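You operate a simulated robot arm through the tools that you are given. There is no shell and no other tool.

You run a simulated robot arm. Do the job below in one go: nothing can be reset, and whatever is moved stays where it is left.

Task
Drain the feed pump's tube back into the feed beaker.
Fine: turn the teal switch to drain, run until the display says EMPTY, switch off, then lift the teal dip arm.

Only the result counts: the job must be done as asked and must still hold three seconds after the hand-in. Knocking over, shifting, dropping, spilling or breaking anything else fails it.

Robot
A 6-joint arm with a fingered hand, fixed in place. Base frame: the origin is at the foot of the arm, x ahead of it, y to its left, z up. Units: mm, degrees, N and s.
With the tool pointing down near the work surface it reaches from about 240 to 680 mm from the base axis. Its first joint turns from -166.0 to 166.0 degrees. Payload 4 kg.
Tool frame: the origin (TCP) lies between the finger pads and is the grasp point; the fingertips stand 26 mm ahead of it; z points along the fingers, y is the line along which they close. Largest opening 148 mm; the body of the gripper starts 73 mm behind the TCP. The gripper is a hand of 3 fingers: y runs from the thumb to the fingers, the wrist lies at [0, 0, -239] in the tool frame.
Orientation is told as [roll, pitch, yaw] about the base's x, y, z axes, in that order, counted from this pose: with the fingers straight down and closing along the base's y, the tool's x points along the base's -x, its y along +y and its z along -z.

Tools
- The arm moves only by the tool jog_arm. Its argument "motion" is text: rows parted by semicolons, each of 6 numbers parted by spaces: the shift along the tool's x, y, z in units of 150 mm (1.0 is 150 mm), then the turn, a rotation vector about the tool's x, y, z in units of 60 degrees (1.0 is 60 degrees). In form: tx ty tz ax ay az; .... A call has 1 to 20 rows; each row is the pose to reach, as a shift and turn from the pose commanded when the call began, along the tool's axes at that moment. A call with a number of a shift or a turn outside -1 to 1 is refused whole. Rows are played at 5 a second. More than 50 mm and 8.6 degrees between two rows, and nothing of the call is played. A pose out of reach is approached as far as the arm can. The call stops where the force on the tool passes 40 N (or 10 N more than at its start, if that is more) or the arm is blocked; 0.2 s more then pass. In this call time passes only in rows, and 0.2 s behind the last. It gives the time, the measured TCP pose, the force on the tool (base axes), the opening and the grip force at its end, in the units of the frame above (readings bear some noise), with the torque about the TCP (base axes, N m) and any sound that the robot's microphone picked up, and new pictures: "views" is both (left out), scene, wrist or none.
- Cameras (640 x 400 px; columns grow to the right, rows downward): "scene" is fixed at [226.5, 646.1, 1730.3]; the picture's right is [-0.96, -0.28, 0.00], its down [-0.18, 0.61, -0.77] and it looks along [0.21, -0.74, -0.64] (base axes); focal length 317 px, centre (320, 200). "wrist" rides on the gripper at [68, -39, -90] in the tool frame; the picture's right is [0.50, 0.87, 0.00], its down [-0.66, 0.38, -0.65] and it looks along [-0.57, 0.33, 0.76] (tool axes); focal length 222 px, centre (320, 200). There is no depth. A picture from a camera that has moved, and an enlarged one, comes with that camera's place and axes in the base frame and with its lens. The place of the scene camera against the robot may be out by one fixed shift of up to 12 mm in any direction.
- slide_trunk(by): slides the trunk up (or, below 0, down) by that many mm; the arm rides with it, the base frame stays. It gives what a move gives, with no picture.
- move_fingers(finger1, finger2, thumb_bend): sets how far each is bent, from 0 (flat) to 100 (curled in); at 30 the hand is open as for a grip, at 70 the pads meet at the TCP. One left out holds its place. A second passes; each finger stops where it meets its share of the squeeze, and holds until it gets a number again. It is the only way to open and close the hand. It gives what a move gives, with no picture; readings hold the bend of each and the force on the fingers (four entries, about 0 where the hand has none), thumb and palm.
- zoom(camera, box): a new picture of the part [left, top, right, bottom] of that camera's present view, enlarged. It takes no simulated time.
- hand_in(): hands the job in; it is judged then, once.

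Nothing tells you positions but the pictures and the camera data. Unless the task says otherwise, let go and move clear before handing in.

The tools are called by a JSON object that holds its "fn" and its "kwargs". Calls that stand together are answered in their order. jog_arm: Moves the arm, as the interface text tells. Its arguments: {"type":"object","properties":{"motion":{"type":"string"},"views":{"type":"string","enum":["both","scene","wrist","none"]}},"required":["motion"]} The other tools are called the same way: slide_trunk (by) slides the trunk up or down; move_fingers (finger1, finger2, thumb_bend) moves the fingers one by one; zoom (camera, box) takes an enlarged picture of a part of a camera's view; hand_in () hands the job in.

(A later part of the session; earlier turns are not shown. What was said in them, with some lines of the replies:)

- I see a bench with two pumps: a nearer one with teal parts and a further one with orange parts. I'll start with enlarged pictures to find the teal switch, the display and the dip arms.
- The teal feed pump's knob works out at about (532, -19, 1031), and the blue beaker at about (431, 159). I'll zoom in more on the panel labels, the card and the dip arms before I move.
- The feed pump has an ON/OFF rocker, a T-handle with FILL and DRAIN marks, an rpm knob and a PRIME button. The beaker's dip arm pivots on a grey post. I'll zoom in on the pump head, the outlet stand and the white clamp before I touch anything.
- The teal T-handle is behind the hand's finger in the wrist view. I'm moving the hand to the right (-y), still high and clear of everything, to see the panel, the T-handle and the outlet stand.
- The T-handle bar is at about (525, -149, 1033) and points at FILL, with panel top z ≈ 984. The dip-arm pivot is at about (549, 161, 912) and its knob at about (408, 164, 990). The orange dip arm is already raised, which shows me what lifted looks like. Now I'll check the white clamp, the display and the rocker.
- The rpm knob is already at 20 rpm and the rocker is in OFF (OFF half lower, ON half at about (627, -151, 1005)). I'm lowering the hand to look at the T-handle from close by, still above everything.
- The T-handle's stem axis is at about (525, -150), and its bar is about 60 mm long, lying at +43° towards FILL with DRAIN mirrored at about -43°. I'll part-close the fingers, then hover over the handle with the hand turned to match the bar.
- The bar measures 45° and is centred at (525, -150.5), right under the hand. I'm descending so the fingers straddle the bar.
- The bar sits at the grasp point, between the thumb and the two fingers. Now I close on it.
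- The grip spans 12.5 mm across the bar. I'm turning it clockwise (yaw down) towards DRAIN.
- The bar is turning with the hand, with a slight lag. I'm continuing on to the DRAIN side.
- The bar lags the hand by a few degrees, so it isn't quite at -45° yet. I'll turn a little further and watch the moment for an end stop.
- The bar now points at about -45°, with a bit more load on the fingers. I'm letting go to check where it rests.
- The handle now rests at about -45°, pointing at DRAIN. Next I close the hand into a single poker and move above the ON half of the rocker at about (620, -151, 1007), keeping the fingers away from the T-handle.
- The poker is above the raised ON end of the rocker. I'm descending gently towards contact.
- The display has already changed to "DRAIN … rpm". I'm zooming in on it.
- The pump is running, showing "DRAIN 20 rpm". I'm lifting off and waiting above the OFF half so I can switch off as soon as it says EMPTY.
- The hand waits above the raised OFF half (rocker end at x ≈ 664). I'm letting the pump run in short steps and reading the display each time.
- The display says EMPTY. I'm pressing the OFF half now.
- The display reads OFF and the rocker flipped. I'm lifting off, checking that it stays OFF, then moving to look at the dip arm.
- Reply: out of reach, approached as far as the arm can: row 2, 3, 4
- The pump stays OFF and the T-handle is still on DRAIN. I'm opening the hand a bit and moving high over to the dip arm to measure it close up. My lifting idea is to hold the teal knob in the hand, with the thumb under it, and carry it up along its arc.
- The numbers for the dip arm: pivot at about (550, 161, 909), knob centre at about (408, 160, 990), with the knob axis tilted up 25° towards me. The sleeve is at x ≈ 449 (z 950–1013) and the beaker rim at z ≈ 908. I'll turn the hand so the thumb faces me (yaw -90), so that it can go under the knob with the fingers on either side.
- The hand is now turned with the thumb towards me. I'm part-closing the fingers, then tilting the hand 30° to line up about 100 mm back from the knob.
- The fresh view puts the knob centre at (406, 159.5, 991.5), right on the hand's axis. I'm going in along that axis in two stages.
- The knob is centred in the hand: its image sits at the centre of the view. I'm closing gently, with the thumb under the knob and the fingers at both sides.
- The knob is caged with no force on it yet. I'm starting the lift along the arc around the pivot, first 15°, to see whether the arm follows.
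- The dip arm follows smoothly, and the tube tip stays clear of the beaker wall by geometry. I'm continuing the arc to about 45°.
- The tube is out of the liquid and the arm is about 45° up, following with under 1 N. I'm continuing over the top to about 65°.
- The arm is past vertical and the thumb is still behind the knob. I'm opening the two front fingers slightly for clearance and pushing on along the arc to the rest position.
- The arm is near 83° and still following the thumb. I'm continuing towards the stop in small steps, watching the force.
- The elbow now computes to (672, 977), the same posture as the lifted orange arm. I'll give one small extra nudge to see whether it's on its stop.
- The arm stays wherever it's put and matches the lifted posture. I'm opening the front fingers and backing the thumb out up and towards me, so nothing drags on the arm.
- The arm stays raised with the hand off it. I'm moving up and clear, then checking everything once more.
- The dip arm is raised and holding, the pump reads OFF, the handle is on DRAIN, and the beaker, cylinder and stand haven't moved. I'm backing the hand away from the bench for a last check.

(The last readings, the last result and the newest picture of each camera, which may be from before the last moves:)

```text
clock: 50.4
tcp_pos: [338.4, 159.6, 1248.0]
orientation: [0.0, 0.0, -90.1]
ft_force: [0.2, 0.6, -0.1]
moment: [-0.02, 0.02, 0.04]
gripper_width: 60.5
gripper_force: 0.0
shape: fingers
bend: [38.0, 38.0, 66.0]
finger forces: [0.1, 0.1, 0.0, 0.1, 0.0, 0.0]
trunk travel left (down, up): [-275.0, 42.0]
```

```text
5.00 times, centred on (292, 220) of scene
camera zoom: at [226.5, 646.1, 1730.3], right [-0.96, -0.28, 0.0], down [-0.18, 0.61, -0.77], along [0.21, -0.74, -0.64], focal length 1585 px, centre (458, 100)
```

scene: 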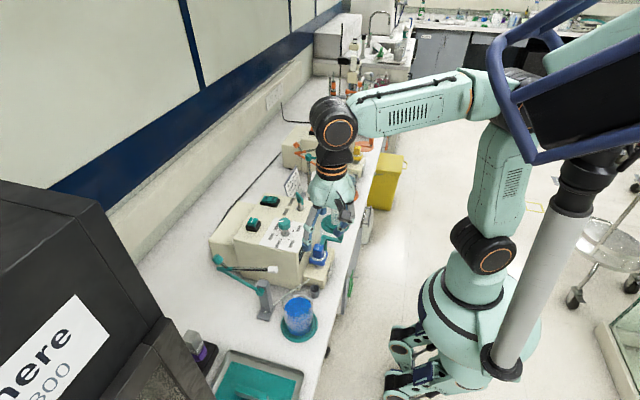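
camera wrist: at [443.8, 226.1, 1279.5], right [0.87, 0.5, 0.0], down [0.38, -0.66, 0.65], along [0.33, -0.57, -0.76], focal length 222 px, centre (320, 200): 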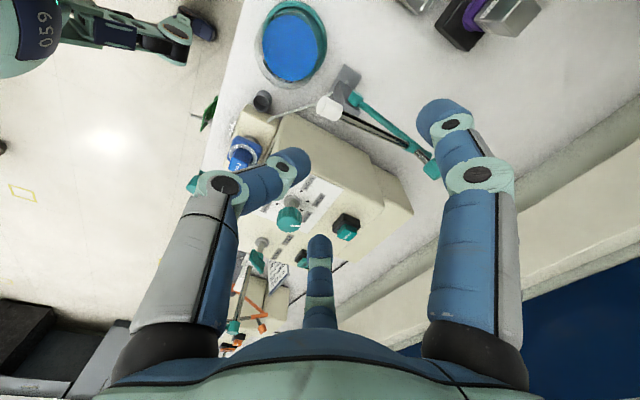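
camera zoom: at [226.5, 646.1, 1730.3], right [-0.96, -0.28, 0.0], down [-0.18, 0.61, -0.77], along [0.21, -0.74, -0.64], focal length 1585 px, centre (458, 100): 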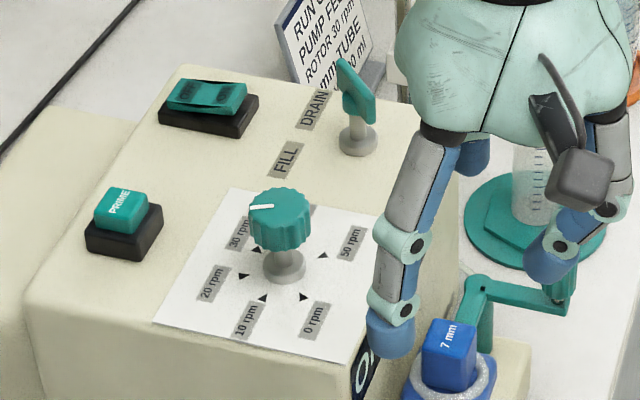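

The tube was drained until the display said EMPTY, the pump is off, and the teal dip arm is up and holding on its own. The handle is on DRAIN, nothing else has moved, and the hand is well clear, so I'm handing in.

{"fn": "hand_in", "kwargs": {}}

```text
The job is handed in.
```

The feed pump's tube is drained back into the feed beaker, and I've handed the job in. I turned the teal switch to DRAIN and ran the pump at its existing 20 rpm setting. When the display said EMPTY, I switched it off, and it then read OFF.

I then lifted the teal dip arm to about the same raised position as the orange one. It stayed up by itself for several seconds after I let go.

In the last pictures the beaker, measuring cylinder, stand and rpm knob looked unmoved. The hand was open and clear of the bench. The teal switch is still on DRAIN.
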